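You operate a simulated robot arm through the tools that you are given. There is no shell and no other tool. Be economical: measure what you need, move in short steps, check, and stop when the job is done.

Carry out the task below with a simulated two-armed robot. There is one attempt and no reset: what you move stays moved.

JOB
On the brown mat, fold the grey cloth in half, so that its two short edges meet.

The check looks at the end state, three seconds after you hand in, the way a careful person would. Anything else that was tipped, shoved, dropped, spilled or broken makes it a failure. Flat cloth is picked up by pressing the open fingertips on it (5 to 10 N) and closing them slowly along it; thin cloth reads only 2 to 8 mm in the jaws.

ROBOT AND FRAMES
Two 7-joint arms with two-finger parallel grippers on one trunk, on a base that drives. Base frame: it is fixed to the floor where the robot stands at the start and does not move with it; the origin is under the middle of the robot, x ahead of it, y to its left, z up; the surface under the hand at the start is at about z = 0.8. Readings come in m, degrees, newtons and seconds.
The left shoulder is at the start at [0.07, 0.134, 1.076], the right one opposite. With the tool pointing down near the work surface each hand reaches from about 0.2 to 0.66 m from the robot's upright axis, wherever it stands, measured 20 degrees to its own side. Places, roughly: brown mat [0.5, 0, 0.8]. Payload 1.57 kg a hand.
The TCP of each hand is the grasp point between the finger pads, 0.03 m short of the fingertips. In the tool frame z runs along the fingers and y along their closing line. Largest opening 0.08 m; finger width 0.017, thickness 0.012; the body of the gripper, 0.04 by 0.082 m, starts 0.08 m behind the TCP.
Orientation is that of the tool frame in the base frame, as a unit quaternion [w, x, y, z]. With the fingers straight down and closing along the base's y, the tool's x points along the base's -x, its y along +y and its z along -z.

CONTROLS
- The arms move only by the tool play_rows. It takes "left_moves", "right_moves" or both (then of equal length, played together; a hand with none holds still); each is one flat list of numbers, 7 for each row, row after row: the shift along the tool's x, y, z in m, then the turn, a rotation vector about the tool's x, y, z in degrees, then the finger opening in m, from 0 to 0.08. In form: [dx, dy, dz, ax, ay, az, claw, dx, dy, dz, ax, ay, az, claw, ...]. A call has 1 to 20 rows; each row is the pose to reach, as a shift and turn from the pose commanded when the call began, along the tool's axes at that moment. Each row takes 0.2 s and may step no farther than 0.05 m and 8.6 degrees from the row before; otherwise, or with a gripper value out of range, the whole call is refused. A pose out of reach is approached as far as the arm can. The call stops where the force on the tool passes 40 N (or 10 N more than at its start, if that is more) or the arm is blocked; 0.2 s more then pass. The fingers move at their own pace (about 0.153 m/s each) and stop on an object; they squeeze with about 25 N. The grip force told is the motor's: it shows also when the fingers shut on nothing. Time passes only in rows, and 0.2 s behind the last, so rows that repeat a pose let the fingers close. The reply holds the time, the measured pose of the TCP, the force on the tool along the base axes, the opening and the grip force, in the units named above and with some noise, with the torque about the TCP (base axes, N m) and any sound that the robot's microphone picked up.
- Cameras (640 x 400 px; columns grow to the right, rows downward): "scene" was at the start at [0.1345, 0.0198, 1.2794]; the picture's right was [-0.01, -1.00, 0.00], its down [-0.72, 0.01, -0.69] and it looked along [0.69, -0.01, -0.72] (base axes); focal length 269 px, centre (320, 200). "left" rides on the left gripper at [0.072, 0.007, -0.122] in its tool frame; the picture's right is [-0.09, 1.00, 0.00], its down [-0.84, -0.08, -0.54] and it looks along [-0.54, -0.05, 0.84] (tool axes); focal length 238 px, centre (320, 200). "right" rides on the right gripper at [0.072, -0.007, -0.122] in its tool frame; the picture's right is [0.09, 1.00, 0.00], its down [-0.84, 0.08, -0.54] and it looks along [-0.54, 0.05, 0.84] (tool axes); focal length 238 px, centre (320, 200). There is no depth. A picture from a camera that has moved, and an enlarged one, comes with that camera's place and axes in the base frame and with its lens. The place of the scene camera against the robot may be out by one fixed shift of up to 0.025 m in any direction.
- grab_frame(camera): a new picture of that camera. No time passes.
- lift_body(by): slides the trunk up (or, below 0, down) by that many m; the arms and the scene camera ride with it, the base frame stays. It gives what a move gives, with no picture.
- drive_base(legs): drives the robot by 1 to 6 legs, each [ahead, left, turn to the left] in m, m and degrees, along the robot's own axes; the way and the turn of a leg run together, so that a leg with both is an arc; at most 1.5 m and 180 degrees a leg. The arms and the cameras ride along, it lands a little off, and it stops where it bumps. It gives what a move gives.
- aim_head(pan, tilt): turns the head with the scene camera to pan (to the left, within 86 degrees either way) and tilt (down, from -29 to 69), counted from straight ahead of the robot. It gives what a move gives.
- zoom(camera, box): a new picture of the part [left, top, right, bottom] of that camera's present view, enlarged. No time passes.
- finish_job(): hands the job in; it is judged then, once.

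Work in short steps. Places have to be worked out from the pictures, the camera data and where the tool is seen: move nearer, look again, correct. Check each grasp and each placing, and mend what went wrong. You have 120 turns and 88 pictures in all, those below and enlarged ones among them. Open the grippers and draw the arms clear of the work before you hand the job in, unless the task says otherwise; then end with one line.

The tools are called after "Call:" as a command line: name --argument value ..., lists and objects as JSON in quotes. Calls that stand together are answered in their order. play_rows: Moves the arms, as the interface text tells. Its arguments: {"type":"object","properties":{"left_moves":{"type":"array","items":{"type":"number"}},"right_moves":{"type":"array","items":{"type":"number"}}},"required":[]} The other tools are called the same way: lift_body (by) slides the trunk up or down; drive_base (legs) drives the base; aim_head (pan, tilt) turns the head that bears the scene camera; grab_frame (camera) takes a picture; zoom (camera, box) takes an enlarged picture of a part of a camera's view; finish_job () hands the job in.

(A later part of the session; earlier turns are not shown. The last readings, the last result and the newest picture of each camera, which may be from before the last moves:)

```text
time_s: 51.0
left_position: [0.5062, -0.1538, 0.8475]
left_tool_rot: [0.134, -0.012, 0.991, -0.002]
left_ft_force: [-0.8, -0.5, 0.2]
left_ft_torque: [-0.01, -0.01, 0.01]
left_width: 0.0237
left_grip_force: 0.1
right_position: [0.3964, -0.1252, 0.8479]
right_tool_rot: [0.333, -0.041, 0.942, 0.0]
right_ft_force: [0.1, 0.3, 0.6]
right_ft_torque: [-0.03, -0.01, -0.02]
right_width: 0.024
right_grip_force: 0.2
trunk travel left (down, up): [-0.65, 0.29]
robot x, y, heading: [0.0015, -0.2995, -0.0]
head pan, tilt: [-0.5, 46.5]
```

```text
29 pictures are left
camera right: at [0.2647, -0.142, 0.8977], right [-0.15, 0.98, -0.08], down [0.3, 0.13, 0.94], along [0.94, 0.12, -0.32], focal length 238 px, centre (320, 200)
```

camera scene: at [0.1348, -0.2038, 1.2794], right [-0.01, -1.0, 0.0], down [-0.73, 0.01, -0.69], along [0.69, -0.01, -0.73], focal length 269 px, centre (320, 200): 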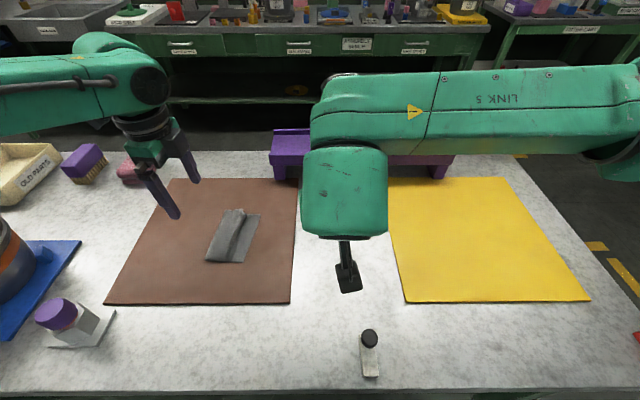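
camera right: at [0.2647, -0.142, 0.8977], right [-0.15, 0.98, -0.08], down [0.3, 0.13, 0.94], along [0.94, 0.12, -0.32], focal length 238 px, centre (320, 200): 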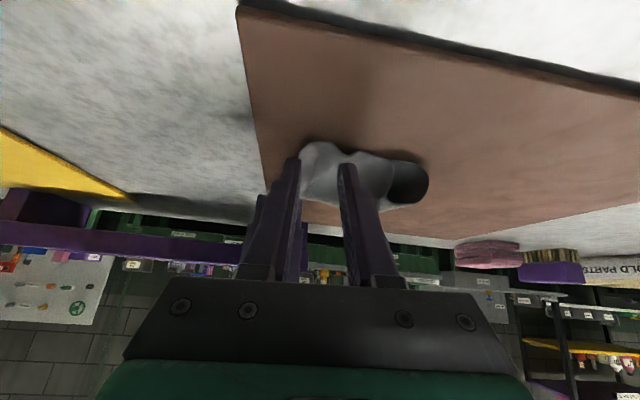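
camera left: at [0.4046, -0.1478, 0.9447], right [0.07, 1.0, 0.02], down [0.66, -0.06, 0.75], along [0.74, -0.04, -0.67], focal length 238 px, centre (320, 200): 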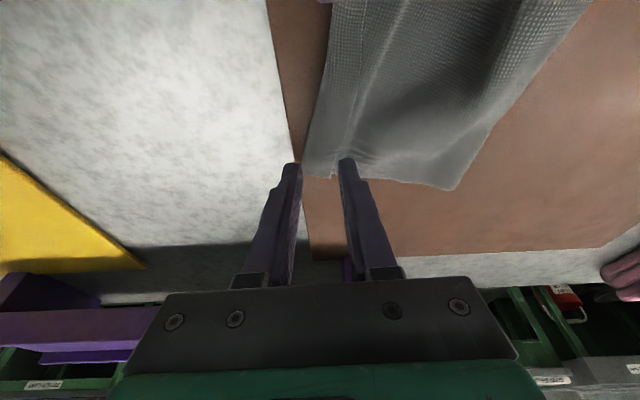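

The tips straddle the edge correctly. I'll make a small correction to the right hand and press lightly with both.

Call:
play_rows --left_moves '[0.005, 0, -0.0013, 0, 0, 0, 0.024, 0.006, 0, 0.003, 0, 0, 0, 0.024, 0.007, 0, 0.0064, 0, 0, 0, 0.024, 0.007, 0, 0.0064, 0, 0, 0, 0.024]' --right_moves '[-0.0077, -0.004, 0.0064, 0, 0, 0, 0.024, -0.005, -0.008, 0.01, 0, 0, 0, 0.024, -0.002, -0.008, 0.0134, 0, 0, 0, 0.024, -0.002, -0.008, 0.0134, 0, 0, 0, 0.024]'

```text
time_s: 52.0
left_position: [0.5021, -0.1557, 0.8442]
left_tool_rot: [0.14, -0.01, 0.99, -0.004]
left_ft_force: [0.2, 0.7, -1.0]
left_ft_torque: [-0.02, 0.01, -0.01]
left_width: 0.024
left_grip_force: 0.0
right_position: [0.3955, -0.1302, 0.8367]
right_tool_rot: [0.331, -0.056, 0.942, 0.001]
right_ft_force: [2.6, 3.6, 20.8]
right_ft_torque: [0.48, -0.31, 0.22]
right_width: 0.0259
right_grip_force: 1.0
trunk travel left (down, up): [-0.65, 0.29]
robot x, y, heading: [-0.001, -0.3029, -0.1]
head pan, tilt: [-0.5, 46.5]
```

The right presses too hard and has rolled about 2°; the left isn't touching yet. I'll correct both.

Call:
play_rows --left_moves '[0.001, 0, 0.0035, 0, 0, 0, 0.024, 0.001, 0, 0.0045, 0, 0, 0, 0.024, 0.001, 0, 0.0045, 0, 0, 0, 0.024]' --right_moves '[-0.0013, 0, -0.0016, -2, 0, 0, 0.024, -0.0093, -0.003, 0.005, -2, 0, 0, 0.024, -0.0093, -0.003, 0.005, -2, 0, 0, 0.024]'

Call:
grab_frame --camera "right"

```text
time_s: 52.6
left_position: [0.505, -0.1575, 0.8456]
left_tool_rot: [0.146, -0.012, 0.989, -0.005]
left_ft_force: [1.1, 0.7, 0.3]
left_ft_torque: [0.0, 0.0, -0.02]
left_width: 0.0238
left_grip_force: 0.1
right_position: [0.3966, -0.128, 0.8363]
right_tool_rot: [0.332, -0.072, 0.941, 0.016]
right_ft_force: [-5.0, -4.1, 23.8]
right_ft_torque: [0.22, -0.16, -0.23]
right_width: 0.0207
right_grip_force: 0.0
trunk travel left (down, up): [-0.65, 0.29]
robot x, y, heading: [-0.0013, -0.3003, -0.1]
head pan, tilt: [-0.5, 46.5]
stopped in row 3 (right hand): the force on the tool passed its limit at 41 N (the readings are from after the stop); the commanded pose is now the measured one
```

```text
28 pictures are left
camera right: at [0.2648, -0.1542, 0.8862], right [-0.22, 0.97, -0.08], down [0.3, 0.14, 0.95], along [0.93, 0.18, -0.32], focal length 238 px, centre (320, 200)
```

right: 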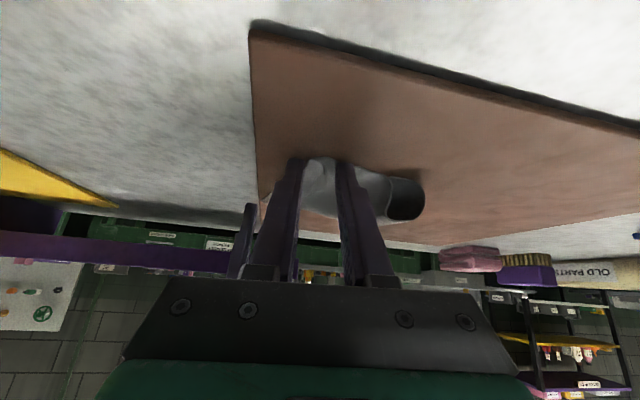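

The arms are leaning on each other higher up, because in this stance the hands sit closer to the middle than before. I'll raise both, straighten the right, and shift the base 4 cm right to restore the geometry that worked.

Call:
play_rows --left_moves '[-0.004, 0, -0.015, 0, 0, 0, 0.024, -0.008, 0, -0.029, 0, 0, 0, 0.024, -0.008, 0, -0.029, 0, 0, 0, 0.024]' --right_moves '[-0.006, 0, -0.016, 0, 0, 0, 0.024, 0.0, 0, -0.033, 2, 0, 2, 0.024, 0.007, 0, -0.04, 3.7, -0.3, 3.8, 0.024]'

Call:
drive_base --legs '[[0, -0.04, 0]]'

```text
time_s: 53.4
left_position: [0.5073, -0.1567, 0.872]
left_tool_rot: [0.144, -0.012, 0.99, -0.006]
left_ft_force: [-0.8, -0.3, 0.3]
left_ft_torque: [0.0, -0.02, -0.01]
left_width: 0.024
left_grip_force: 0.0
right_position: [0.3676, -0.1319, 0.8588]
right_tool_rot: [0.334, -0.03, 0.942, -0.004]
right_ft_force: [0.6, 1.0, 0.4]
right_ft_torque: [-0.01, 0.03, 0.0]
right_width: 0.0242
right_grip_force: 0.0
trunk travel left (down, up): [-0.65, 0.29]
robot x, y, heading: [0.0, -0.3021, 0.1]
head pan, tilt: [-0.5, 46.5]
```

```text
time_s: 54.3
left_position: [0.5066, -0.1951, 0.8729]
left_tool_rot: [0.143, -0.013, 0.99, -0.006]
left_ft_force: [-0.3, 0.2, 0.3]
left_ft_torque: [0.01, 0.0, -0.03]
left_width: 0.0238
left_grip_force: 0.1
right_position: [0.3668, -0.1693, 0.8592]
right_tool_rot: [0.332, -0.032, 0.943, -0.004]
right_ft_force: [-0.2, 0.8, 0.1]
right_ft_torque: [-0.02, 0.01, 0.01]
right_width: 0.0243
right_grip_force: 0.0
trunk travel left (down, up): [-0.65, 0.29]
robot x, y, heading: [0.0022, -0.3403, -0.3]
head pan, tilt: [-0.5, 46.5]
```

Now I'll bring the left back over its end of the edge, then the right forward to the near end.

Call:
play_rows --left_moves '[0, 0.02, 0, 0, 0, 0, 0.024, 0, 0.04, 0, 0, 0, 0, 0.024, 0.004, 0.04, 0.013, 0, 0, 0, 0.024, 0.0095, 0.04, 0.0245, 0, 0, 0, 0.024, 0.0095, 0.04, 0.0245, 0, 0, 0, 0.024]' --right_moves '[0, 0.018, 0, 0, 0, 0, 0.024, 0, 0.036, 0, 0, 0, 0, 0.024, -0.011, 0.036, 0.009, 0, 0, 0, 0.024, -0.022, 0.036, 0.02, 0, 0, 0, 0.024, -0.0247, 0.036, 0.034, 0, 0, 0, 0.024]'

Call:
grab_frame --camera "right"

Call:
grab_frame --camera "left"

```text
time_s: 55.5
left_position: [0.5082, -0.1513, 0.8484]
left_tool_rot: [0.15, -0.019, 0.989, -0.004]
left_ft_force: [1.1, 0.3, 0.4]
left_ft_torque: [-0.02, -0.01, -0.01]
left_width: 0.0239
left_grip_force: 0.0
right_position: [0.3888, -0.1234, 0.8473]
right_tool_rot: [0.333, -0.054, 0.941, 0.004]
right_ft_force: [0.0, -0.6, -0.3]
right_ft_torque: [0.02, 0.02, 0.02]
right_width: 0.024
right_grip_force: 0.1
trunk travel left (down, up): [-0.65, 0.29]
robot x, y, heading: [0.0039, -0.3409, 0.3]
head pan, tilt: [-0.5, 46.5]
```

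```text
27 pictures are left
camera right: at [0.2584, -0.1424, 0.8971], right [-0.17, 0.98, -0.09], down [0.3, 0.14, 0.95], along [0.94, 0.14, -0.32], focal length 238 px, centre (320, 200)
```

right: 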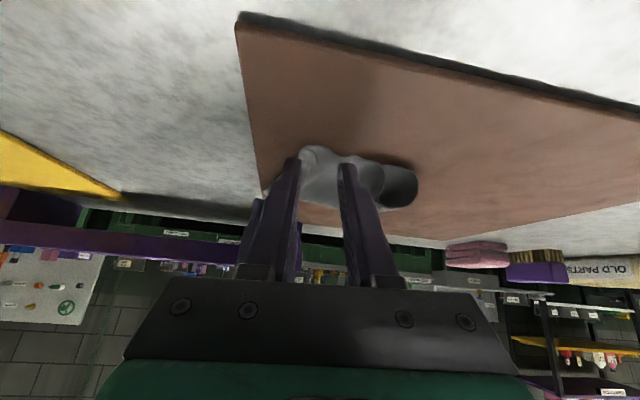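

```text
26 pictures are left
camera left: at [0.4038, -0.1472, 0.9429], right [0.05, 1.0, 0.01], down [0.64, -0.04, 0.77], along [0.77, -0.03, -0.64], focal length 238 px, centre (320, 200)
```

left: 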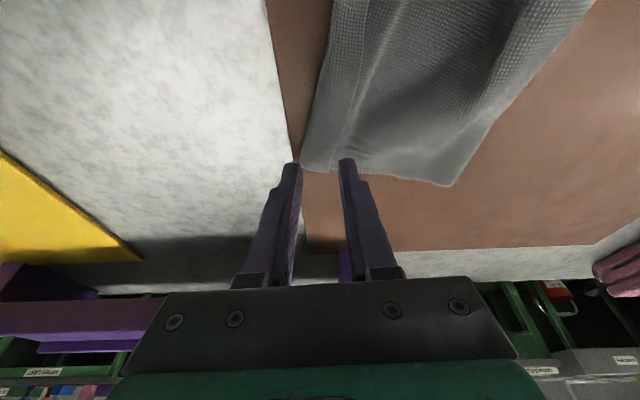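

The arms still brush. Tilting the right hand about 9° more moves its wrist further back from the left arm; then I'll bring it into place.

Call:
play_rows --right_moves '[0.01, 0, -0.012, 0, 0, 0, 0.024, 0.01, -0.004, -0.012, 0.8, -4.5, 1.1, 0.024, 0.01, -0.008, -0.012, 1.7, -9, 2.3, 0.024, 0.01, -0.008, -0.012, 1.7, -9, 2.3, 0.024]'

Call:
play_rows --left_moves '[0.004, -0.003, 0, 0, 0, 0, 0.024, 0.004, -0.005, 0, 0, 0, 0, 0.024, 0.004, -0.005, 0, 0, 0, 0, 0.024]'

```text
time_s: 56.5
left_position: [0.5017, -0.1569, 0.8453]
left_tool_rot: [0.144, -0.011, 0.989, -0.006]
left_ft_force: [0.5, 0.0, 0.0]
left_ft_torque: [0.02, -0.01, 0.0]
left_width: 0.0241
left_grip_force: 0.0
right_position: [0.3927, -0.1424, 0.8512]
right_tool_rot: [0.407, -0.006, 0.913, -0.009]
right_ft_force: [-0.5, 0.2, 0.6]
right_ft_torque: [0.02, -0.01, 0.0]
right_width: 0.0239
right_grip_force: 0.0
trunk travel left (down, up): [-0.65, 0.29]
robot x, y, heading: [0.0023, -0.3402, -0.0]
head pan, tilt: [-0.5, 46.5]
```

```text
time_s: 57.3
left_position: [0.4983, -0.1613, 0.8451]
left_tool_rot: [0.145, -0.013, 0.989, -0.006]
left_ft_force: [-0.5, -0.7, 0.5]
left_ft_torque: [-0.05, 0.02, -0.01]
left_width: 0.0241
left_grip_force: 0.1
right_position: [0.3921, -0.1428, 0.8518]
right_tool_rot: [0.406, -0.008, 0.914, -0.008]
right_ft_force: [-0.2, -0.1, -0.5]
right_ft_torque: [-0.01, -0.02, 0.0]
right_width: 0.0242
right_grip_force: 0.1
trunk travel left (down, up): [-0.65, 0.29]
robot x, y, heading: [0.0006, -0.3445, -0.0]
head pan, tilt: [-0.5, 46.5]
```

Free of contact. I'll place the right hand and ease both to touch.

Call:
play_rows --left_moves '[0, 0.003, 0, 0, 0, 0, 0.024, 0, 0.005, 0.001, 0, 0, 0, 0.024, 0.001, 0.005, 0.004, 0, 0, 0, 0.024, 0.001, 0.005, 0.004, 0, 0, 0, 0.024]' --right_moves '[-0.0067, 0.005, 0.0074, 0, 0, 0, 0.024, -0.001, 0.01, 0.012, 0, 0, 0, 0.024, 0.0037, 0.01, 0.0168, 0, 0, 0, 0.024, 0.0037, 0.01, 0.0168, 0, 0, 0, 0.024]'

```text
time_s: 58.3
left_position: [0.4978, -0.1584, 0.8402]
left_tool_rot: [0.145, -0.013, 0.989, -0.006]
left_ft_force: [-0.2, -0.2, -0.6]
left_ft_torque: [0.01, -0.01, 0.02]
left_width: 0.024
left_grip_force: 0.0
right_position: [0.4003, -0.132, 0.8376]
right_tool_rot: [0.407, -0.007, 0.914, -0.009]
right_ft_force: [0.1, 0.5, -0.6]
right_ft_torque: [0.04, -0.03, -0.03]
right_width: 0.0241
right_grip_force: 0.1
trunk travel left (down, up): [-0.65, 0.29]
robot x, y, heading: [0.0007, -0.3393, -0.0]
head pan, tilt: [-0.5, 46.5]
```

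Call:
play_rows --left_moves '[0.0003, 0.002, 0.001, 0, 0, 0, 0.024, 0.0006, 0.003, 0.002, 0, 0, 0, 0.024, 0.0006, 0.003, 0.002, 0, 0, 0, 0.024]' --right_moves '[0.0015, 0, 0.0013, 0, 0, 0, 0.024, 0.003, 0, 0.0027, 0, 0, 0, 0.024, 0.003, 0, 0.0027, 0, 0, 0, 0.024]'

Call:
grab_frame --camera "left"

Call:
zoom --camera "right" --box '[240, 110, 440, 235]'

```text
time_s: 59.1
left_position: [0.4987, -0.1559, 0.8405]
left_tool_rot: [0.145, -0.012, 0.989, -0.005]
left_ft_force: [1.6, -1.7, 5.1]
left_ft_torque: [0.0, -0.05, 0.01]
left_width: 0.0219
left_grip_force: 0.1
right_position: [0.4001, -0.1326, 0.8356]
right_tool_rot: [0.409, -0.006, 0.912, -0.008]
right_ft_force: [4.7, 1.2, 13.6]
right_ft_torque: [0.21, -0.36, -0.05]
right_width: 0.0252
right_grip_force: 0.8
trunk travel left (down, up): [-0.65, 0.29]
robot x, y, heading: [0.0021, -0.3459, -0.1]
head pan, tilt: [-0.5, 46.5]
```

```text
25 pictures are left
camera left: at [0.3954, -0.149, 0.9353], right [0.07, 1.0, 0.01], down [0.65, -0.05, 0.76], along [0.76, -0.04, -0.65], focal length 238 px, centre (320, 200)
```

left: 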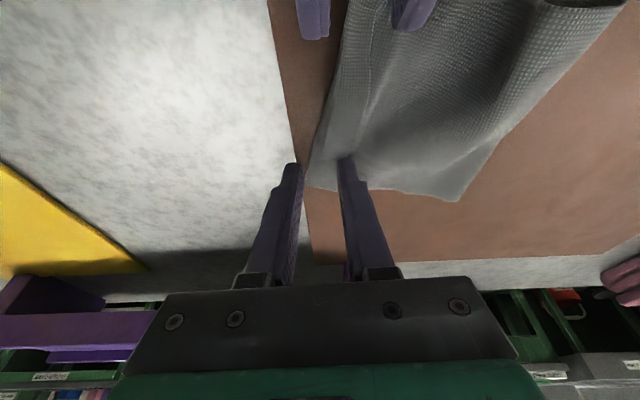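

```text
3.20 times, centred on (340, 172) of right
camera zoom: at [0.2617, -0.1402, 0.8625], right [-0.07, 0.99, -0.09], down [0.15, 0.1, 0.98], along [0.99, 0.05, -0.16], focal length 763 px, centre (256, 288)
```

zoom: 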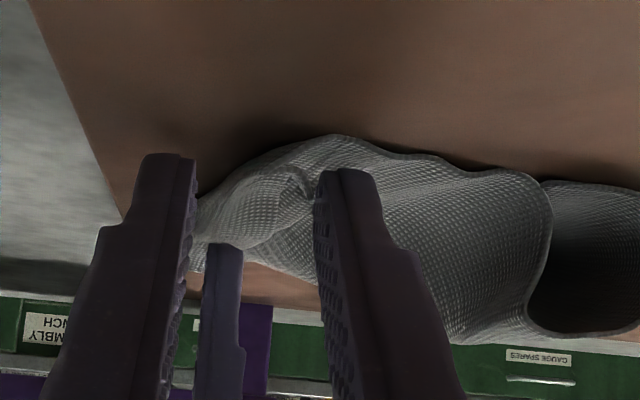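

Both hands straddle the edge with light contact. I'll close them slowly.

Call:
play_rows --left_moves '[0, 0, 0, 0, 0, 0, 0.02, 0, 0, 0, 0, 0, 0, 0.016, 0, 0, 0, 0, 0, 0, 0.012, 0, 0, 0, 0, 0, 0, 0.008, 0, 0, 0, 0, 0, 0, 0.004, 0, 0, 0, 0, 0, 0, 0, 0, 0, 0, 0, 0, 0, 0]' --right_moves '[-0.0004, 0, -0.0003, 0, 0, 0, 0.02, -0.0004, 0, -0.0003, 0, 0, 0, 0.016, -0.0004, 0, -0.0003, 0, 0, 0, 0.012, -0.0004, 0, -0.0003, 0, 0, 0, 0.008, -0.0004, 0, -0.0003, 0, 0, 0, 0.004, -0.0004, 0, -0.0003, 0, 0, 0, 0, -0.0004, 0, -0.0003, 0, 0, 0, 0]'

Call:
play_rows --left_moves '[-0.0044, 0, -0.0145, 0, 0, 0, 0, -0.0087, 0, -0.0287, 0, 0, 0, 0, -0.0116, 0, -0.0383, 0, 0, 0, 0]' --right_moves '[-0.0111, 0, -0.01, 0, 0, 0, 0, -0.0223, 0, -0.02, 0, 0, 0, 0, -0.0297, 0, -0.0268, 0, 0, 0, 0]'

Call:
grab_frame --camera "left"

Call:
grab_frame --camera "right"

```text
time_s: 60.7
left_position: [0.4961, -0.1542, 0.8391]
left_tool_rot: [0.144, -0.013, 0.989, -0.006]
left_ft_force: [-0.7, -1.2, 5.1]
left_ft_torque: [-0.06, 0.04, 0.01]
left_width: 0.0001
left_grip_force: 21.1
right_position: [0.3984, -0.1322, 0.8353]
right_tool_rot: [0.408, -0.009, 0.913, -0.007]
right_ft_force: [-2.4, 6.2, 11.1]
right_ft_torque: [0.19, -0.13, 0.1]
right_width: 0.0026
right_grip_force: 24.0
trunk travel left (down, up): [-0.65, 0.29]
robot x, y, heading: [-0.0005, -0.3411, 0.2]
head pan, tilt: [-0.5, 46.5]
```

```text
time_s: 61.5
left_position: [0.4997, -0.1532, 0.8795]
left_tool_rot: [0.143, -0.012, 0.99, -0.006]
left_ft_force: [-1.2, 0.0, 0.1]
left_ft_torque: [0.02, 0.05, 0.02]
left_width: 0.0
left_grip_force: 21.0
right_position: [0.4007, -0.1313, 0.8732]
right_tool_rot: [0.408, -0.007, 0.913, -0.01]
right_ft_force: [-0.3, 0.5, -0.5]
right_ft_torque: [-0.03, -0.02, -0.01]
right_width: 0.0024
right_grip_force: 23.9
trunk travel left (down, up): [-0.65, 0.29]
robot x, y, heading: [0.0004, -0.3436, 0.0]
head pan, tilt: [-0.5, 46.5]
```

```text
23 pictures are left
camera left: at [0.3961, -0.1478, 0.9744], right [0.07, 1.0, 0.01], down [0.65, -0.05, 0.76], along [0.76, -0.04, -0.65], focal length 238 px, centre (320, 200)
```

left: 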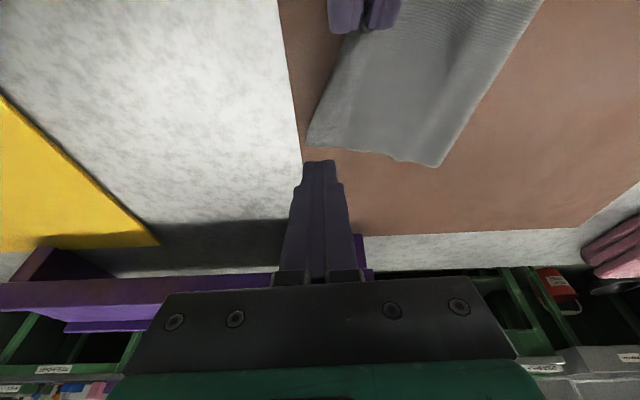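

```text
22 pictures are left
camera right: at [0.2612, -0.1386, 0.9009], right [-0.07, 0.99, -0.09], down [0.16, 0.1, 0.98], along [0.99, 0.05, -0.16], focal length 238 px, centre (320, 200)
```

right: 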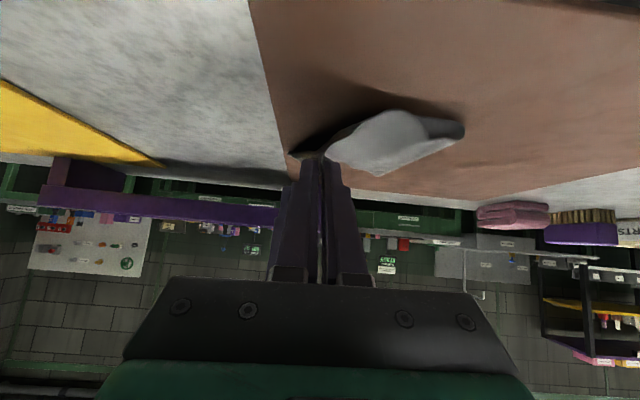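

The left missed (0 mm) while the right holds the near end (2.4 mm). I'll look closely at the free far end.

Call:
zoom --camera "left" --box '[280, 0, 560, 180]'

```text
2.22 times, centred on (420, 90) of left
camera zoom: at [0.3961, -0.1478, 0.9744], right [0.07, 1.0, 0.01], down [0.65, -0.05, 0.76], along [0.76, -0.04, -0.65], focal length 530 px, centre (98, 444)
```

zoom: 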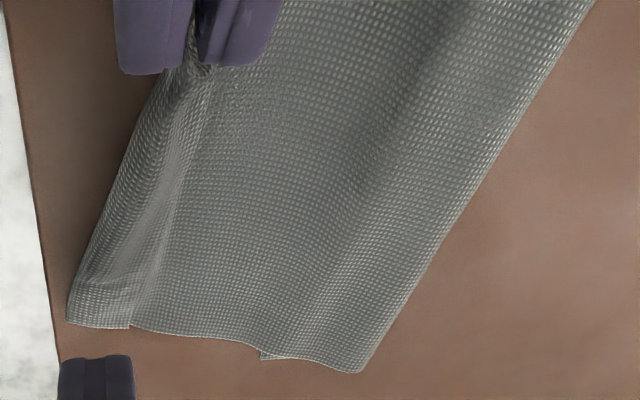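

The far end of the flap is visible with its crease at (0.52, -0.164), and the lower layer is still in place. I'll regrasp there with both left fingers on the cloth, the way that worked before, while the right keeps holding.

Call:
play_rows --left_moves '[0, 0.009, 0, 0, 0, 0, 0.03, 0, 0.018, 0, 0, 0, 0, 0.03, 0.007, 0.018, 0.018, 0, 0, 0, 0.03, 0.0135, 0.018, 0.0345, 0, 0, 0, 0.03, 0.0145, 0.018, 0.0385, 0, 0, 0, 0.03, 0.0145, 0.018, 0.0385, 0, 0, 0, 0.03]' --right_moves '[0, 0, 0, 0, 0, 0, 0, 0.007, 0, 0.007, 0, 0, 0, 0, 0.0149, 0, 0.0134, 0, 0, 0, 0, 0.0149, 0, 0.0134, 0, 0, 0, 0, 0.0149, 0, 0.0134, 0, 0, 0, 0, 0.0149, 0, 0.0134, 0, 0, 0, 0]'

Call:
zoom --camera "left" --box '[240, 40, 480, 210]'

```text
time_s: 62.9
left_position: [0.4955, -0.136, 0.8399]
left_tool_rot: [0.147, -0.012, 0.989, -0.006]
left_ft_force: [1.3, 3.5, 14.7]
left_ft_torque: [0.1, -0.03, 0.01]
left_width: 0.03
left_grip_force: 0.1
right_position: [0.398, -0.1312, 0.8526]
right_tool_rot: [0.408, -0.007, 0.913, -0.009]
right_ft_force: [0.7, 0.9, 0.8]
right_ft_torque: [0.02, 0.0, -0.01]
right_width: 0.0022
right_grip_force: 23.7
trunk travel left (down, up): [-0.65, 0.29]
robot x, y, heading: [0.0018, -0.3408, 0.0]
head pan, tilt: [-0.5, 46.5]
```

```text
2.35 times, centred on (360, 125) of left
camera zoom: at [0.3917, -0.1298, 0.9344], right [0.07, 1.0, 0.01], down [0.64, -0.05, 0.76], along [0.76, -0.04, -0.65], focal length 561 px, centre (226, 376)
```

zoom: 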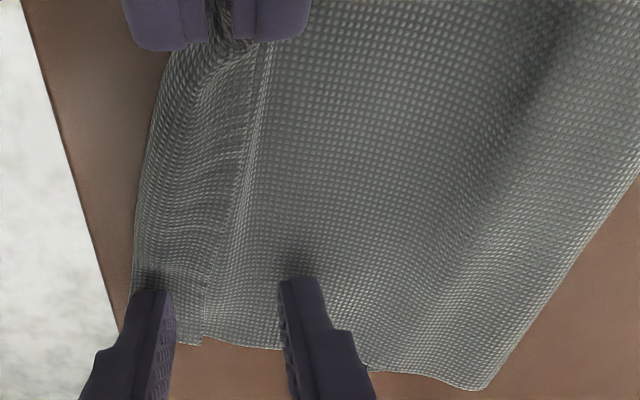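

The outer finger is on the flap and the inner one on the layer. I'll close slowly and lift a little.

Call:
play_rows --left_moves '[0, 0, -0.0005, 0, 0, 0, 0.026, 0, 0, -0.0005, 0, 0, 0, 0.022, 0, 0, -0.0005, 0, 0, 0, 0.018, 0, 0, -0.0005, 0, 0, 0, 0.014, 0, 0, -0.0005, 0, 0, 0, 0.01, 0, 0, -0.0005, 0, 0, 0, 0.006, 0, 0, -0.0005, 0, 0, 0, 0.002, 0, 0, -0.0005, 0, 0, 0, 0, 0, 0, -0.0005, 0, 0, 0, 0]'

Call:
play_rows --left_moves '[-0.0044, 0, -0.0145, 0, 0, 0, 0, -0.0087, 0, -0.0287, 0, 0, 0, 0, -0.0116, 0, -0.0383, 0, 0, 0, 0]' --right_moves '[-0.0111, 0, -0.01, 0, 0, 0, 0, -0.0223, 0, -0.02, 0, 0, 0, 0, -0.026, 0, -0.0234, 0, 0, 0, 0]'

Call:
grab_frame --camera "left"

```text
time_s: 64.9
left_position: [0.4938, -0.1385, 0.8393]
left_tool_rot: [0.144, -0.012, 0.989, -0.004]
left_ft_force: [2.2, -8.5, 16.6]
left_ft_torque: [-0.28, -0.09, -0.03]
left_width: 0.0026
left_grip_force: 23.9
right_position: [0.3976, -0.133, 0.853]
right_tool_rot: [0.407, -0.006, 0.913, -0.008]
right_ft_force: [0.5, 0.1, 0.3]
right_ft_torque: [0.02, 0.0, -0.02]
right_width: 0.0027
right_grip_force: 23.8
trunk travel left (down, up): [-0.65, 0.29]
robot x, y, heading: [-0.0003, -0.3441, 0.0]
head pan, tilt: [-0.5, 46.5]
```

```text
time_s: 65.7
left_position: [0.4953, -0.135, 0.877]
left_tool_rot: [0.143, -0.012, 0.99, -0.005]
left_ft_force: [0.7, -0.2, 0.2]
left_ft_torque: [0.06, 0.01, 0.02]
left_width: 0.0026
left_grip_force: 24.3
right_position: [0.4006, -0.1302, 0.8861]
right_tool_rot: [0.407, -0.007, 0.914, -0.009]
right_ft_force: [0.0, 0.9, -0.2]
right_ft_torque: [0.02, 0.0, 0.0]
right_width: 0.0023
right_grip_force: 24.0
trunk travel left (down, up): [-0.65, 0.29]
robot x, y, heading: [0.0012, -0.3436, -0.1]
head pan, tilt: [-0.5, 46.5]
```

```text
19 pictures are left
camera left: at [0.3924, -0.1289, 0.9725], right [0.07, 1.0, 0.01], down [0.65, -0.05, 0.76], along [0.76, -0.04, -0.65], focal length 238 px, centre (320, 200)
```

left: 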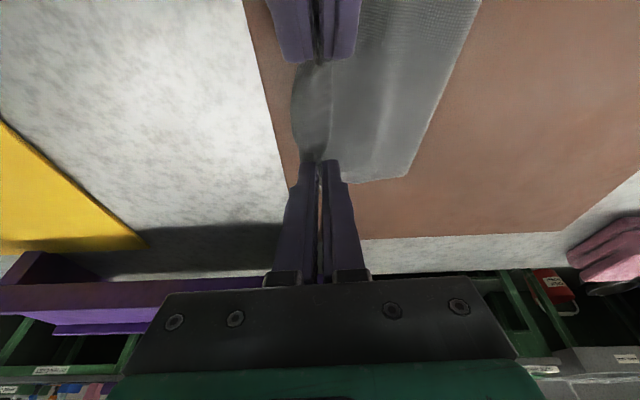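

Both hands now hold, with the cloth body on their left side. That is the right geometry for laying the edge outward, except the small hem is still folded. I'll set it down, release, and regrasp just inside the hem so it hangs free and gravity can open it.

Call:
play_rows --left_moves '[0.005, 0, 0.0165, 0, 0, 0, 0, 0.0108, 0, 0.0355, 0, 0, 0, 0, 0.0108, 0, 0.0355, 0, 0, 0, 0.01, 0.0108, 0, 0.0355, 0, 0, 0, 0.02, 0.0108, 0, 0.0355, 0, 0, 0, 0.024, -0.0012, 0, -0.0045, 0, 0, 0, 0.024]' --right_moves '[0.018, 0, 0.016, 0, 0, 0, 0, 0.0355, 0, 0.032, 0, 0, 0, 0, 0.0355, 0, 0.032, 0, 0, 0, 0.01, 0.0355, 0, 0.032, 0, 0, 0, 0.02, 0.0355, 0, 0.032, 0, 0, 0, 0.024, 0.006, 0, 0.005, 0, 0, 0, 0.024]'

Call:
zoom --camera "left" --box '[220, 0, 500, 200]'

```text
time_s: 67.1
left_position: [0.494, -0.1354, 0.8838]
left_tool_rot: [0.145, -0.012, 0.989, -0.006]
left_ft_force: [-0.2, -0.5, -0.2]
left_ft_torque: [0.01, 0.01, 0.02]
left_width: 0.0238
left_grip_force: 0.0
right_position: [0.4005, -0.1322, 0.8826]
right_tool_rot: [0.408, -0.008, 0.913, -0.009]
right_ft_force: [-0.3, 0.6, 0.3]
right_ft_torque: [0.0, 0.03, -0.01]
right_width: 0.024
right_grip_force: 0.0
trunk travel left (down, up): [-0.65, 0.29]
robot x, y, heading: [0.0042, -0.3418, -0.0]
head pan, tilt: [-0.5, 46.5]
```

```text
2.00 times, centred on (360, 100) of left
camera zoom: at [0.3913, -0.1295, 0.9805], right [0.07, 1.0, 0.01], down [0.65, -0.05, 0.76], along [0.76, -0.04, -0.65], focal length 477 px, centre (240, 400)
```

zoom: 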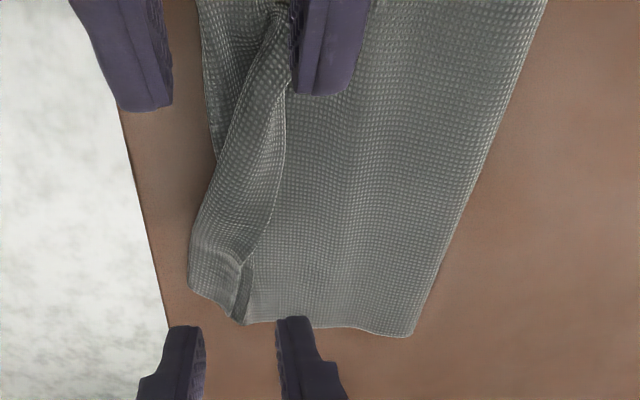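

The near part of the hem seems to have opened outward. I'll back both hands off to see the whole edge.

Call:
play_rows --left_moves '[0.02, 0.02, -0.02, 0, 0, 0, 0.024, 0.045, 0.04, -0.045, 0, 0, 0, 0.024, 0.05, 0.06, -0.06, 0, 0, 0, 0.024, 0.05, 0.06, -0.06, 0, 0, 0, 0.024]' --right_moves '[0.02, -0.03, -0.03, 0, 0, 0, 0.024, 0.04, -0.07, -0.06, 0, 0, 0, 0.024, 0.05, -0.11, -0.08, 0, 0, 0, 0.024, 0.05, -0.15, -0.09, 0, 0, 0, 0.024]'

Call:
zoom --camera "left" --box '[140, 20, 380, 200]'

```text
refused: row 2 steps farther than a row can; nothing moved
```

```text
2.22 times, centred on (260, 110) of left
camera zoom: at [0.3913, -0.1295, 0.9805], right [0.07, 1.0, 0.01], down [0.65, -0.05, 0.76], along [0.76, -0.04, -0.65], focal length 530 px, centre (453, 400)
```

zoom: 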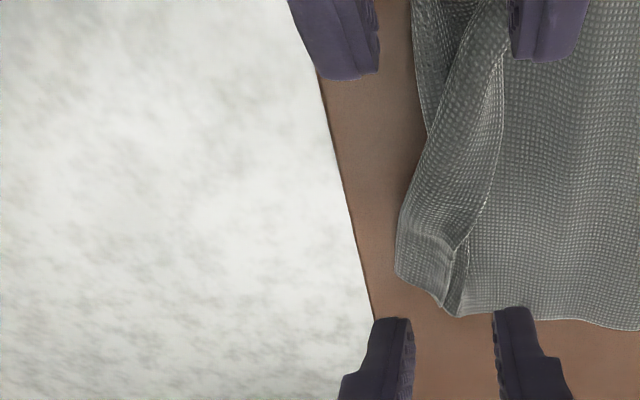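

That was refused because a step was too long and nothing moved; I'll use smaller steps.

Call:
play_rows --left_moves '[0.015, 0.015, -0.015, 0, 0, 0, 0.024, 0.03, 0.03, -0.03, 0, 0, 0, 0.024, 0.045, 0.045, -0.045, 0, 0, 0, 0.024, 0.05, 0.06, -0.06, 0, 0, 0, 0.024, 0.05, 0.06, -0.06, 0, 0, 0, 0.024]' --right_moves '[0.02, 0, -0.025, 0, 0, 0, 0.024, 0.035, -0.03, -0.045, 0, 0, 0, 0.024, 0.05, -0.06, -0.065, 0, 0, 0, 0.024, 0.05, -0.1, -0.08, 0, 0, 0, 0.024, 0.05, -0.14, -0.09, 0, 0, 0, 0.024]'

Call:
zoom --camera "left" --box '[160, 20, 400, 200]'

```text
time_s: 68.3
left_position: [0.4284, -0.0776, 0.9231]
left_tool_rot: [0.144, -0.012, 0.99, -0.005]
left_ft_force: [0.6, -0.1, -0.1]
left_ft_torque: [0.02, -0.01, -0.02]
left_width: 0.0243
left_grip_force: 0.1
right_position: [0.3232, -0.273, 0.9106]
right_tool_rot: [0.413, 0.042, 0.909, -0.02]
right_ft_force: [-0.9, 0.5, 0.0]
right_ft_torque: [0.03, -0.01, 0.03]
right_width: 0.0237
right_grip_force: 0.0
right hand out of reach, approached as far as the arm can: row 1
trunk travel left (down, up): [-0.65, 0.29]
robot x, y, heading: [-0.0013, -0.344, -0.2]
head pan, tilt: [-0.5, 46.5]
```

```text
2.22 times, centred on (280, 110) of left
camera zoom: at [0.3249, -0.0713, 1.0192], right [0.07, 1.0, 0.01], down [0.65, -0.05, 0.76], along [0.76, -0.04, -0.65], focal length 530 px, centre (409, 400)
```

zoom: 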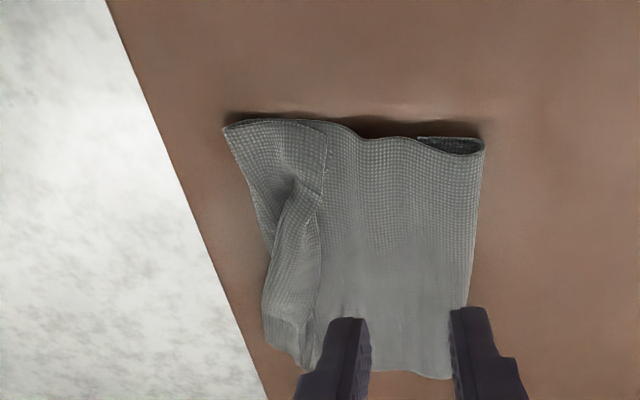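

The hem (crease at y≈-0.15, loose edge at y≈-0.11 to -0.135) is still folded on top. I'll pinch the top layer just inside the hem with both hands and lift so the hem hangs free. First I'll drive back 7 cm left for reach, then position the hands.

Call:
drive_base --legs '[[0, 0.07, 0]]'

Call:
play_rows --left_moves '[-0.018, -0.025, 0.005, 0, 0, 0, 0.026, -0.036, -0.05, 0.01, 0, 0, 0, 0.026, -0.054, -0.075, 0.015, 0, 0, 0, 0.026, -0.071, -0.1, 0.02, 0, 0, 0, 0.026, -0.071, -0.1, 0.02, 0, 0, 0, 0.026]' --right_moves '[0, 0.025, 0, 0, 0, 0, 0.026, 0, 0.05, 0, 0, 0, 0, 0.026, 0, 0.075, 0, 0, 0, 0, 0.026, 0, 0.1, 0, 0, 0, 0, 0.026, 0, 0.117, 0, 0, 0, 0, 0.026]'

```text
time_s: 69.3
left_position: [0.4274, -0.0072, 0.9236]
left_tool_rot: [0.145, -0.013, 0.989, -0.005]
left_ft_force: [0.0, 0.2, 0.5]
left_ft_torque: [-0.05, 0.0, 0.0]
left_width: 0.024
left_grip_force: 0.1
right_position: [0.3229, -0.2032, 0.9079]
right_tool_rot: [0.412, 0.04, 0.91, -0.02]
right_ft_force: [-0.6, 0.1, -0.6]
right_ft_torque: [-0.01, -0.01, -0.03]
right_width: 0.0241
right_grip_force: 0.1
trunk travel left (down, up): [-0.65, 0.29]
robot x, y, heading: [0.0018, -0.2748, 0.0]
head pan, tilt: [-0.5, 46.5]
```

```text
time_s: 70.5
left_position: [0.5051, -0.1054, 0.9248]
left_tool_rot: [0.144, -0.013, 0.99, -0.006]
left_ft_force: [0.0, 0.2, 0.2]
left_ft_torque: [-0.01, -0.03, -0.01]
left_width: 0.0262
left_grip_force: 0.0
right_position: [0.3349, -0.0956, 0.9082]
right_tool_rot: [0.411, 0.04, 0.91, -0.02]
right_ft_force: [0.1, -0.5, -0.8]
right_ft_torque: [0.03, 0.0, -0.01]
right_width: 0.0259
right_grip_force: 0.0
right hand out of reach, approached as far as the arm can: row 5
trunk travel left (down, up): [-0.65, 0.29]
robot x, y, heading: [0.002, -0.2745, -0.1]
head pan, tilt: [-0.5, 46.5]
```

Next I'll straighten the right hand, lower both, and slide the right forward.

Call:
play_rows --left_moves '[0.008, -0.001, 0.024, 0, 0, 0, 0.026, 0.017, -0.002, 0.048, 0, 0, 0, 0.026, 0.025, -0.002, 0.072, 0, 0, 0, 0.026, 0.025, -0.002, 0.072, 0, 0, 0, 0.026, 0.025, -0.002, 0.072, 0, 0, 0, 0.026]' --right_moves '[0.0215, 0.002, 0.0194, -1.7, 0.2, -2.2, 0.026, 0.0431, 0.004, 0.0388, -3.4, 0.4, -4.4, 0.026, 0.0275, 0.007, 0.056, -3.4, 0.4, -4.4, 0.026, 0.012, 0.007, 0.0735, -3.4, 0.4, -4.4, 0.026, -0.0037, 0.007, 0.0908, -3.4, 0.4, -4.4, 0.026]'

Call:
zoom --camera "left" --box '[200, 0, 480, 200]'

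```text
time_s: 71.7
left_position: [0.5005, -0.1064, 0.8493]
left_tool_rot: [0.143, -0.013, 0.99, -0.006]
left_ft_force: [0.1, 0.5, 0.4]
left_ft_torque: [0.01, 0.02, -0.01]
left_width: 0.0261
left_grip_force: 0.0
right_position: [0.4056, -0.094, 0.85]
right_tool_rot: [0.408, -0.008, 0.913, -0.008]
right_ft_force: [0.3, -0.4, -0.8]
right_ft_torque: [0.01, 0.01, 0.05]
right_width: 0.0262
right_grip_force: 0.1
trunk travel left (down, up): [-0.65, 0.29]
robot x, y, heading: [0.0007, -0.27, -0.0]
head pan, tilt: [-0.5, 46.5]
```

```text
2.00 times, centred on (340, 100) of left
camera zoom: at [0.3979, -0.1022, 0.9442], right [0.06, 1.0, 0.01], down [0.65, -0.05, 0.76], along [0.76, -0.04, -0.65], focal length 477 px, centre (280, 400)
```

zoom: 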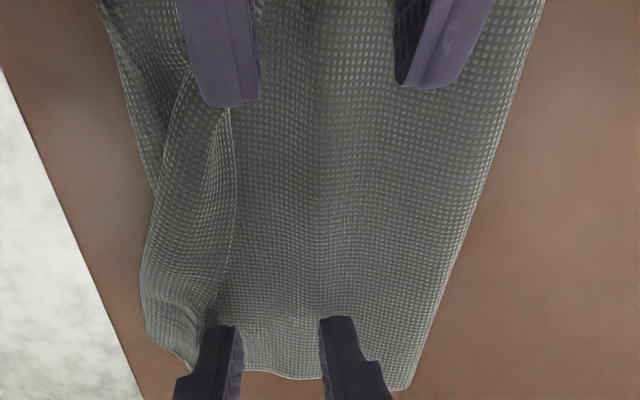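

The left is just inside the hem edge, while the right's outer finger overlaps it. I'll shift the right 9 mm and the left 4 mm to the left and press lightly.

Call:
play_rows --left_moves '[0, 0.004, 0, 0, 0, 0, 0.026, 0.0014, 0.004, 0.006, 0, 0, 0, 0.026, 0.0027, 0.004, 0.0092, 0, 0, 0, 0.026, 0.0027, 0.004, 0.0092, 0, 0, 0, 0.026]' --right_moves '[0, 0.009, 0, 0, 0, 0, 0.026, 0.006, 0.009, 0.0055, 0, 0, 0, 0.026, 0.009, 0.009, 0.0081, 0, 0, 0, 0.026, 0.01, 0.009, 0.009, 0, 0, 0, 0.026]'

```text
time_s: 72.7
left_position: [0.5017, -0.1047, 0.8411]
left_tool_rot: [0.144, -0.013, 0.989, -0.006]
left_ft_force: [1.1, -0.5, 4.3]
left_ft_torque: [0.08, -0.02, 0.0]
left_width: 0.0261
left_grip_force: 0.1
right_position: [0.4036, -0.0852, 0.8366]
right_tool_rot: [0.409, -0.008, 0.912, -0.008]
right_ft_force: [0.9, 0.0, 1.5]
right_ft_torque: [0.0, -0.01, -0.02]
right_width: 0.0259
right_grip_force: 0.0
trunk travel left (down, up): [-0.65, 0.29]
robot x, y, heading: [-0.0041, -0.2764, -0.1]
head pan, tilt: [-0.5, 46.5]
```

Light contact on both. I'll press a touch more and close slowly.

Call:
play_rows --left_moves '[0, 0, 0.0004, 0, 0, 0, 0.026, 0, 0, 0.0004, 0, 0, 0, 0.022, 0, 0, 0.0004, 0, 0, 0, 0.018, 0, 0, 0.0004, 0, 0, 0, 0.014, 0, 0, 0.0004, 0, 0, 0, 0.01, 0, 0, 0.0004, 0, 0, 0, 0.006, 0, 0, 0.0004, 0, 0, 0, 0.002, 0, 0, 0.0004, 0, 0, 0, 0, 0, 0, 0.0004, 0, 0, 0, 0]' --right_moves '[0.001, 0, 0.0009, 0, 0, 0, 0.026, 0.001, 0, 0.0009, 0, 0, 0, 0.022, 0.001, 0, 0.0009, 0, 0, 0, 0.018, 0.001, 0, 0.0009, 0, 0, 0, 0.014, 0.001, 0, 0.0009, 0, 0, 0, 0.01, 0.001, 0, 0.0009, 0, 0, 0, 0.006, 0.001, 0, 0.0009, 0, 0, 0, 0.002, 0.001, 0, 0.0009, 0, 0, 0, 0, 0.001, 0, 0.0009, 0, 0, 0, 0]'

Call:
play_rows --left_moves '[-0.0044, 0, -0.0145, 0, 0, 0, 0, -0.0087, 0, -0.0287, 0, 0, 0, 0, -0.0145, 0, -0.048, 0, 0, 0, 0]' --right_moves '[-0.0111, 0, -0.01, 0, 0, 0, 0, -0.0223, 0, -0.02, 0, 0, 0, 0, -0.0371, 0, -0.0335, 0, 0, 0, 0]'

Call:
zoom --camera "left" --box '[200, 0, 480, 200]'

```text
time_s: 74.7
left_position: [0.499, -0.1049, 0.8398]
left_tool_rot: [0.144, -0.013, 0.989, -0.006]
left_ft_force: [0.0, 0.8, -0.1]
left_ft_torque: [0.05, -0.01, -0.02]
left_width: 0.0003
left_grip_force: 21.3
right_position: [0.4042, -0.0859, 0.8362]
right_tool_rot: [0.409, -0.008, 0.913, -0.008]
right_ft_force: [1.1, 0.5, 0.7]
right_ft_torque: [-0.02, -0.05, -0.07]
right_width: 0.0024
right_grip_force: 23.9
trunk travel left (down, up): [-0.65, 0.29]
robot x, y, heading: [-0.0012, -0.275, -0.1]
head pan, tilt: [-0.5, 46.5]
```

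```text
time_s: 75.5
left_position: [0.5003, -0.1043, 0.8893]
left_tool_rot: [0.144, -0.013, 0.989, -0.004]
left_ft_force: [-0.4, 0.2, 0.5]
left_ft_torque: [-0.02, 0.0, -0.02]
left_width: 0.0001
left_grip_force: 21.2
right_position: [0.4017, -0.0856, 0.886]
right_tool_rot: [0.409, -0.007, 0.913, -0.008]
right_ft_force: [0.2, -0.3, -0.3]
right_ft_torque: [-0.01, 0.02, 0.01]
right_width: 0.0023
right_grip_force: 23.9
trunk travel left (down, up): [-0.65, 0.29]
robot x, y, heading: [0.0027, -0.2732, 0.4]
head pan, tilt: [-0.5, 46.5]
```

```text
2.00 times, centred on (340, 100) of left
camera zoom: at [0.3972, -0.0986, 0.9856], right [0.06, 1.0, 0.01], down [0.65, -0.05, 0.76], along [0.76, -0.04, -0.65], focal length 477 px, centre (280, 400)
```

zoom: 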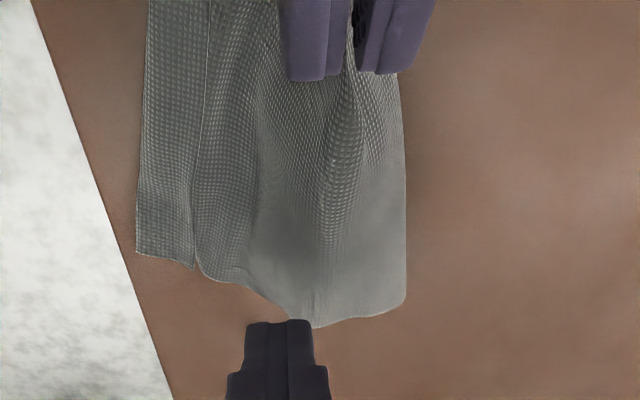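

The right holds (2.3 mm), but the left was pressing too lightly and missed. I'll regrasp with the left at about 12 N.

Call:
play_rows --left_moves '[0, -0.004, 0, 0, 0, 0, 0.03, 0.006, -0.008, 0.018, 0, 0, 0, 0.03, 0.013, -0.008, 0.036, 0, 0, 0, 0.03, 0.018, -0.008, 0.046, 0, 0, 0, 0.03, 0.0195, -0.008, 0.0494, 0, 0, 0, 0.03, 0.0195, -0.008, 0.0494, 0, 0, 0, 0.03]' --right_moves '[0.007, 0, 0.007, 0, 0, 0, 0, 0.0149, 0, 0.0134, 0, 0, 0, 0, 0.0186, 0, 0.0167, 0, 0, 0, 0, 0.0186, 0, 0.0167, 0, 0, 0, 0, 0.0186, 0, 0.0167, 0, 0, 0, 0, 0.0186, 0, 0.0167, 0, 0, 0, 0]'

```text
time_s: 76.8
left_position: [0.4985, -0.1142, 0.8411]
left_tool_rot: [0.148, -0.013, 0.989, -0.006]
left_ft_force: [3.1, -1.7, 2.4]
left_ft_torque: [0.1, 0.55, 0.09]
left_width: 0.0302
left_grip_force: 0.1
right_position: [0.4012, -0.0857, 0.8582]
right_tool_rot: [0.403, -0.011, 0.915, -0.009]
right_ft_force: [-2.4, 1.2, -2.1]
right_ft_torque: [-0.03, -0.28, -0.05]
right_width: 0.0023
right_grip_force: 24.0
trunk travel left (down, up): [-0.65, 0.29]
robot x, y, heading: [0.0023, -0.2758, 0.0]
head pan, tilt: [-0.5, 46.5]
stopped in row 6 (left hand): the force on the tool passed its limit at 43 N (the readings are from after the stop); the commanded pose is now the measured one
```

A force spike stopped it, probably the hands touching each other. I'll shift the left 8 mm farther away and press again.

Call:
play_rows --left_moves '[-0.004, 0, -0.001, 0, 0, 0, 0.03, -0.008, 0, 0.001, 0, 0, 0, 0.03, -0.0075, 0, 0.0035, 0, 0, 0, 0.03, -0.0075, 0, 0.0042, 0, 0, 0, 0.03]'

```text
time_s: 77.8
left_position: [0.5069, -0.1149, 0.84]
left_tool_rot: [0.148, -0.013, 0.989, -0.005]
left_ft_force: [-0.2, 0.1, 2.2]
left_ft_torque: [0.07, 0.0, 0.0]
left_width: 0.0298
left_grip_force: 0.1
right_position: [0.4019, -0.0855, 0.8579]
right_tool_rot: [0.404, -0.009, 0.915, -0.009]
right_ft_force: [0.2, 0.7, 0.7]
right_ft_torque: [-0.01, 0.03, -0.05]
right_width: 0.0023
right_grip_force: 23.6
trunk travel left (down, up): [-0.65, 0.29]
robot x, y, heading: [-0.0007, -0.2759, 0.0]
head pan, tilt: [-0.5, 46.5]
```

Call:
play_rows --left_moves '[0.0003, 0, 0.001, 0, 0, 0, 0.03, 0.0004, 0, 0.0015, 0, 0, 0, 0.03, 0.0004, 0, 0.0015, 0, 0, 0, 0.026, 0.0004, 0, 0.0015, 0, 0, 0, 0.022, 0.0004, 0, 0.0015, 0, 0, 0, 0.018, 0.0004, 0, 0.0015, 0, 0, 0, 0.014, 0.0004, 0, 0.0015, 0, 0, 0, 0.01, 0.0004, 0, 0.0015, 0, 0, 0, 0.006, 0.0004, 0, 0.0015, 0, 0, 0, 0.002, 0.0004, 0, 0.0015, 0, 0, 0, 0, 0.0004, 0, 0.0015, 0, 0, 0, 0]'

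```text
time_s: 80.2
left_position: [0.5056, -0.1137, 0.8392]
left_tool_rot: [0.15, -0.013, 0.989, -0.006]
left_ft_force: [2.9, 1.1, 18.3]
left_ft_torque: [0.02, -0.11, 0.01]
left_width: 0.0029
left_grip_force: 24.0
right_position: [0.4001, -0.0851, 0.8595]
right_tool_rot: [0.405, -0.01, 0.914, -0.008]
right_ft_force: [0.1, -0.4, 0.2]
right_ft_torque: [-0.01, 0.03, -0.04]
right_width: 0.0024
right_grip_force: 23.3
trunk travel left (down, up): [-0.65, 0.29]
robot x, y, heading: [-0.0002, -0.2732, 0.4]
head pan, tilt: [-0.5, 46.5]
```

Both hold now, 2.9 and 2.4 mm. I'll lift about 8 cm so the hem can hang and open, then look.

Call:
play_rows --left_moves '[-0.0058, 0, -0.0191, 0, 0, 0, 0, -0.0116, 0, -0.0382, 0, 0, 0, 0, -0.0174, 0, -0.0573, 0, 0, 0, 0, -0.0232, 0, -0.0764, 0, 0, 0, 0, -0.0232, 0, -0.0764, 0, 0, 0, 0]' --right_moves '[-0.0111, 0, -0.01, 0, 0, 0, 0, -0.0223, 0, -0.02, 0, 0, 0, 0, -0.0334, 0, -0.03, 0, 0, 0, 0, -0.0445, 0, -0.04, 0, 0, 0, 0, -0.0445, 0, -0.04, 0, 0, 0, 0]'

Call:
zoom --camera "left" --box '[200, 0, 480, 200]'

Call:
zoom --camera "right" --box '[200, 60, 480, 235]'

```text
time_s: 81.5
left_position: [0.5048, -0.113, 0.9158]
left_tool_rot: [0.148, -0.012, 0.989, -0.007]
left_ft_force: [0.9, -0.5, -0.2]
left_ft_torque: [0.0, 0.0, 0.01]
left_width: 0.0027
left_grip_force: 24.1
right_position: [0.402, -0.0831, 0.9197]
right_tool_rot: [0.404, -0.01, 0.914, -0.009]
right_ft_force: [-1.2, 0.3, -0.9]
right_ft_torque: [-0.02, -0.01, 0.02]
right_width: 0.0023
right_grip_force: 23.3
trunk travel left (down, up): [-0.65, 0.29]
robot x, y, heading: [-0.0026, -0.2799, 0.2]
head pan, tilt: [-0.5, 46.5]
```

```text
2.00 times, centred on (340, 100) of left
camera zoom: at [0.4027, -0.1067, 1.0109], right [0.06, 1.0, 0.01], down [0.64, -0.05, 0.76], along [0.76, -0.04, -0.65], focal length 477 px, centre (280, 400)
```

zoom: 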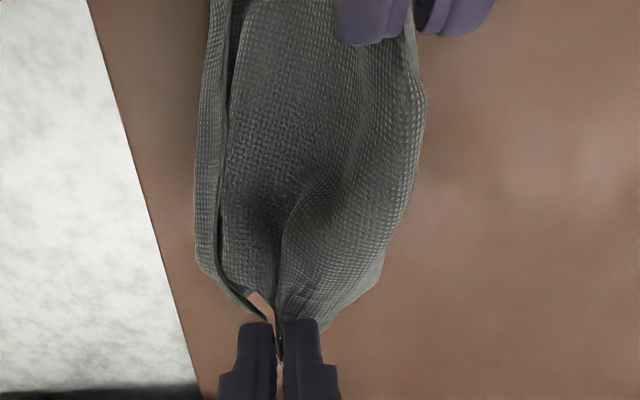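

```text
2.29 times, centred on (340, 148) of right
camera zoom: at [0.2632, -0.0918, 0.9486], right [-0.07, 0.99, -0.09], down [0.16, 0.1, 0.98], along [0.98, 0.06, -0.17], focal length 545 px, centre (274, 320)
```

zoom: 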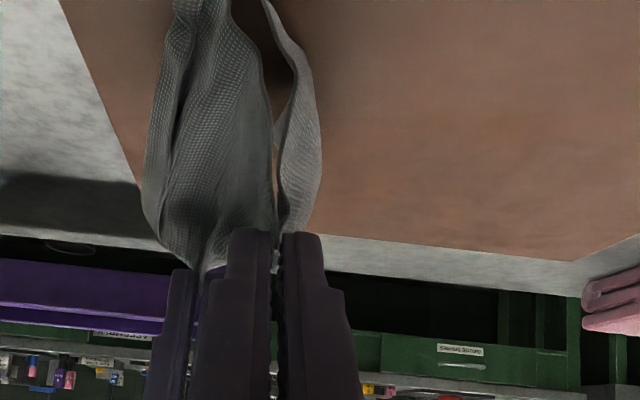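

Both hands appear to hold the cloth near its middle, with a half hanging on each side. If I lift it clear with the trunk, both halves should hang straight and the hem should open. I'll do that and look.

Call:
lift_body --by 0.1

Call:
grab_frame --camera "right"

Call:
grab_frame --camera "left"

```text
time_s: 82.8
left_position: [0.5054, -0.1122, 1.0151]
left_tool_rot: [0.147, -0.012, 0.989, -0.007]
left_ft_force: [0.7, -0.3, 0.6]
left_ft_torque: [0.01, 0.0, 0.0]
left_width: 0.0028
left_grip_force: 23.5
right_position: [0.4018, -0.084, 1.0198]
right_tool_rot: [0.404, -0.009, 0.915, -0.01]
right_ft_force: [-0.5, -0.4, 0.2]
right_ft_torque: [-0.04, 0.01, -0.03]
right_width: 0.0024
right_grip_force: 23.5
trunk travel left (down, up): [-0.75, 0.19]
robot x, y, heading: [0.0007, -0.2736, 0.4]
head pan, tilt: [-0.5, 46.5]
```

```text
11 pictures are left
camera right: at [0.263, -0.0918, 1.0484], right [-0.07, 0.99, -0.09], down [0.16, 0.1, 0.98], along [0.98, 0.06, -0.17], focal length 238 px, centre (320, 200)
```

right: 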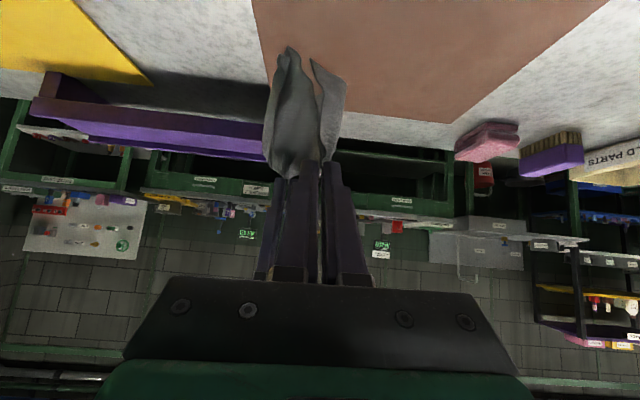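

```text
10 pictures are left
camera left: at [0.4025, -0.1068, 1.1107], right [0.06, 1.0, 0.01], down [0.64, -0.05, 0.76], along [0.76, -0.04, -0.65], focal length 238 px, centre (320, 200)
```

left: 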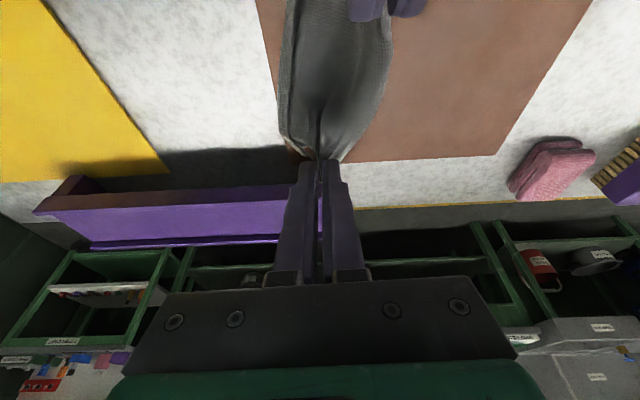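

The cloth hangs folded over the grip line, with both halves nearly equal in length, which is already a fold in half. A zoom will show how the two short edges compare.

Call:
zoom --camera "right" --box '[240, 30, 380, 190]'

```text
2.50 times, centred on (310, 110) of right
camera zoom: at [0.263, -0.0918, 1.0484], right [-0.07, 0.99, -0.09], down [0.16, 0.1, 0.98], along [0.98, 0.06, -0.17], focal length 596 px, centre (345, 425)
```

zoom: 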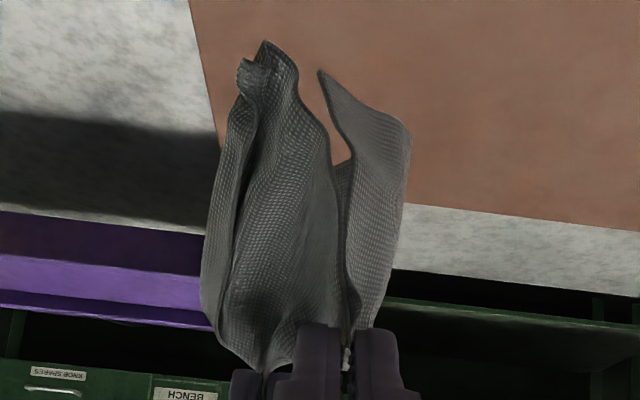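

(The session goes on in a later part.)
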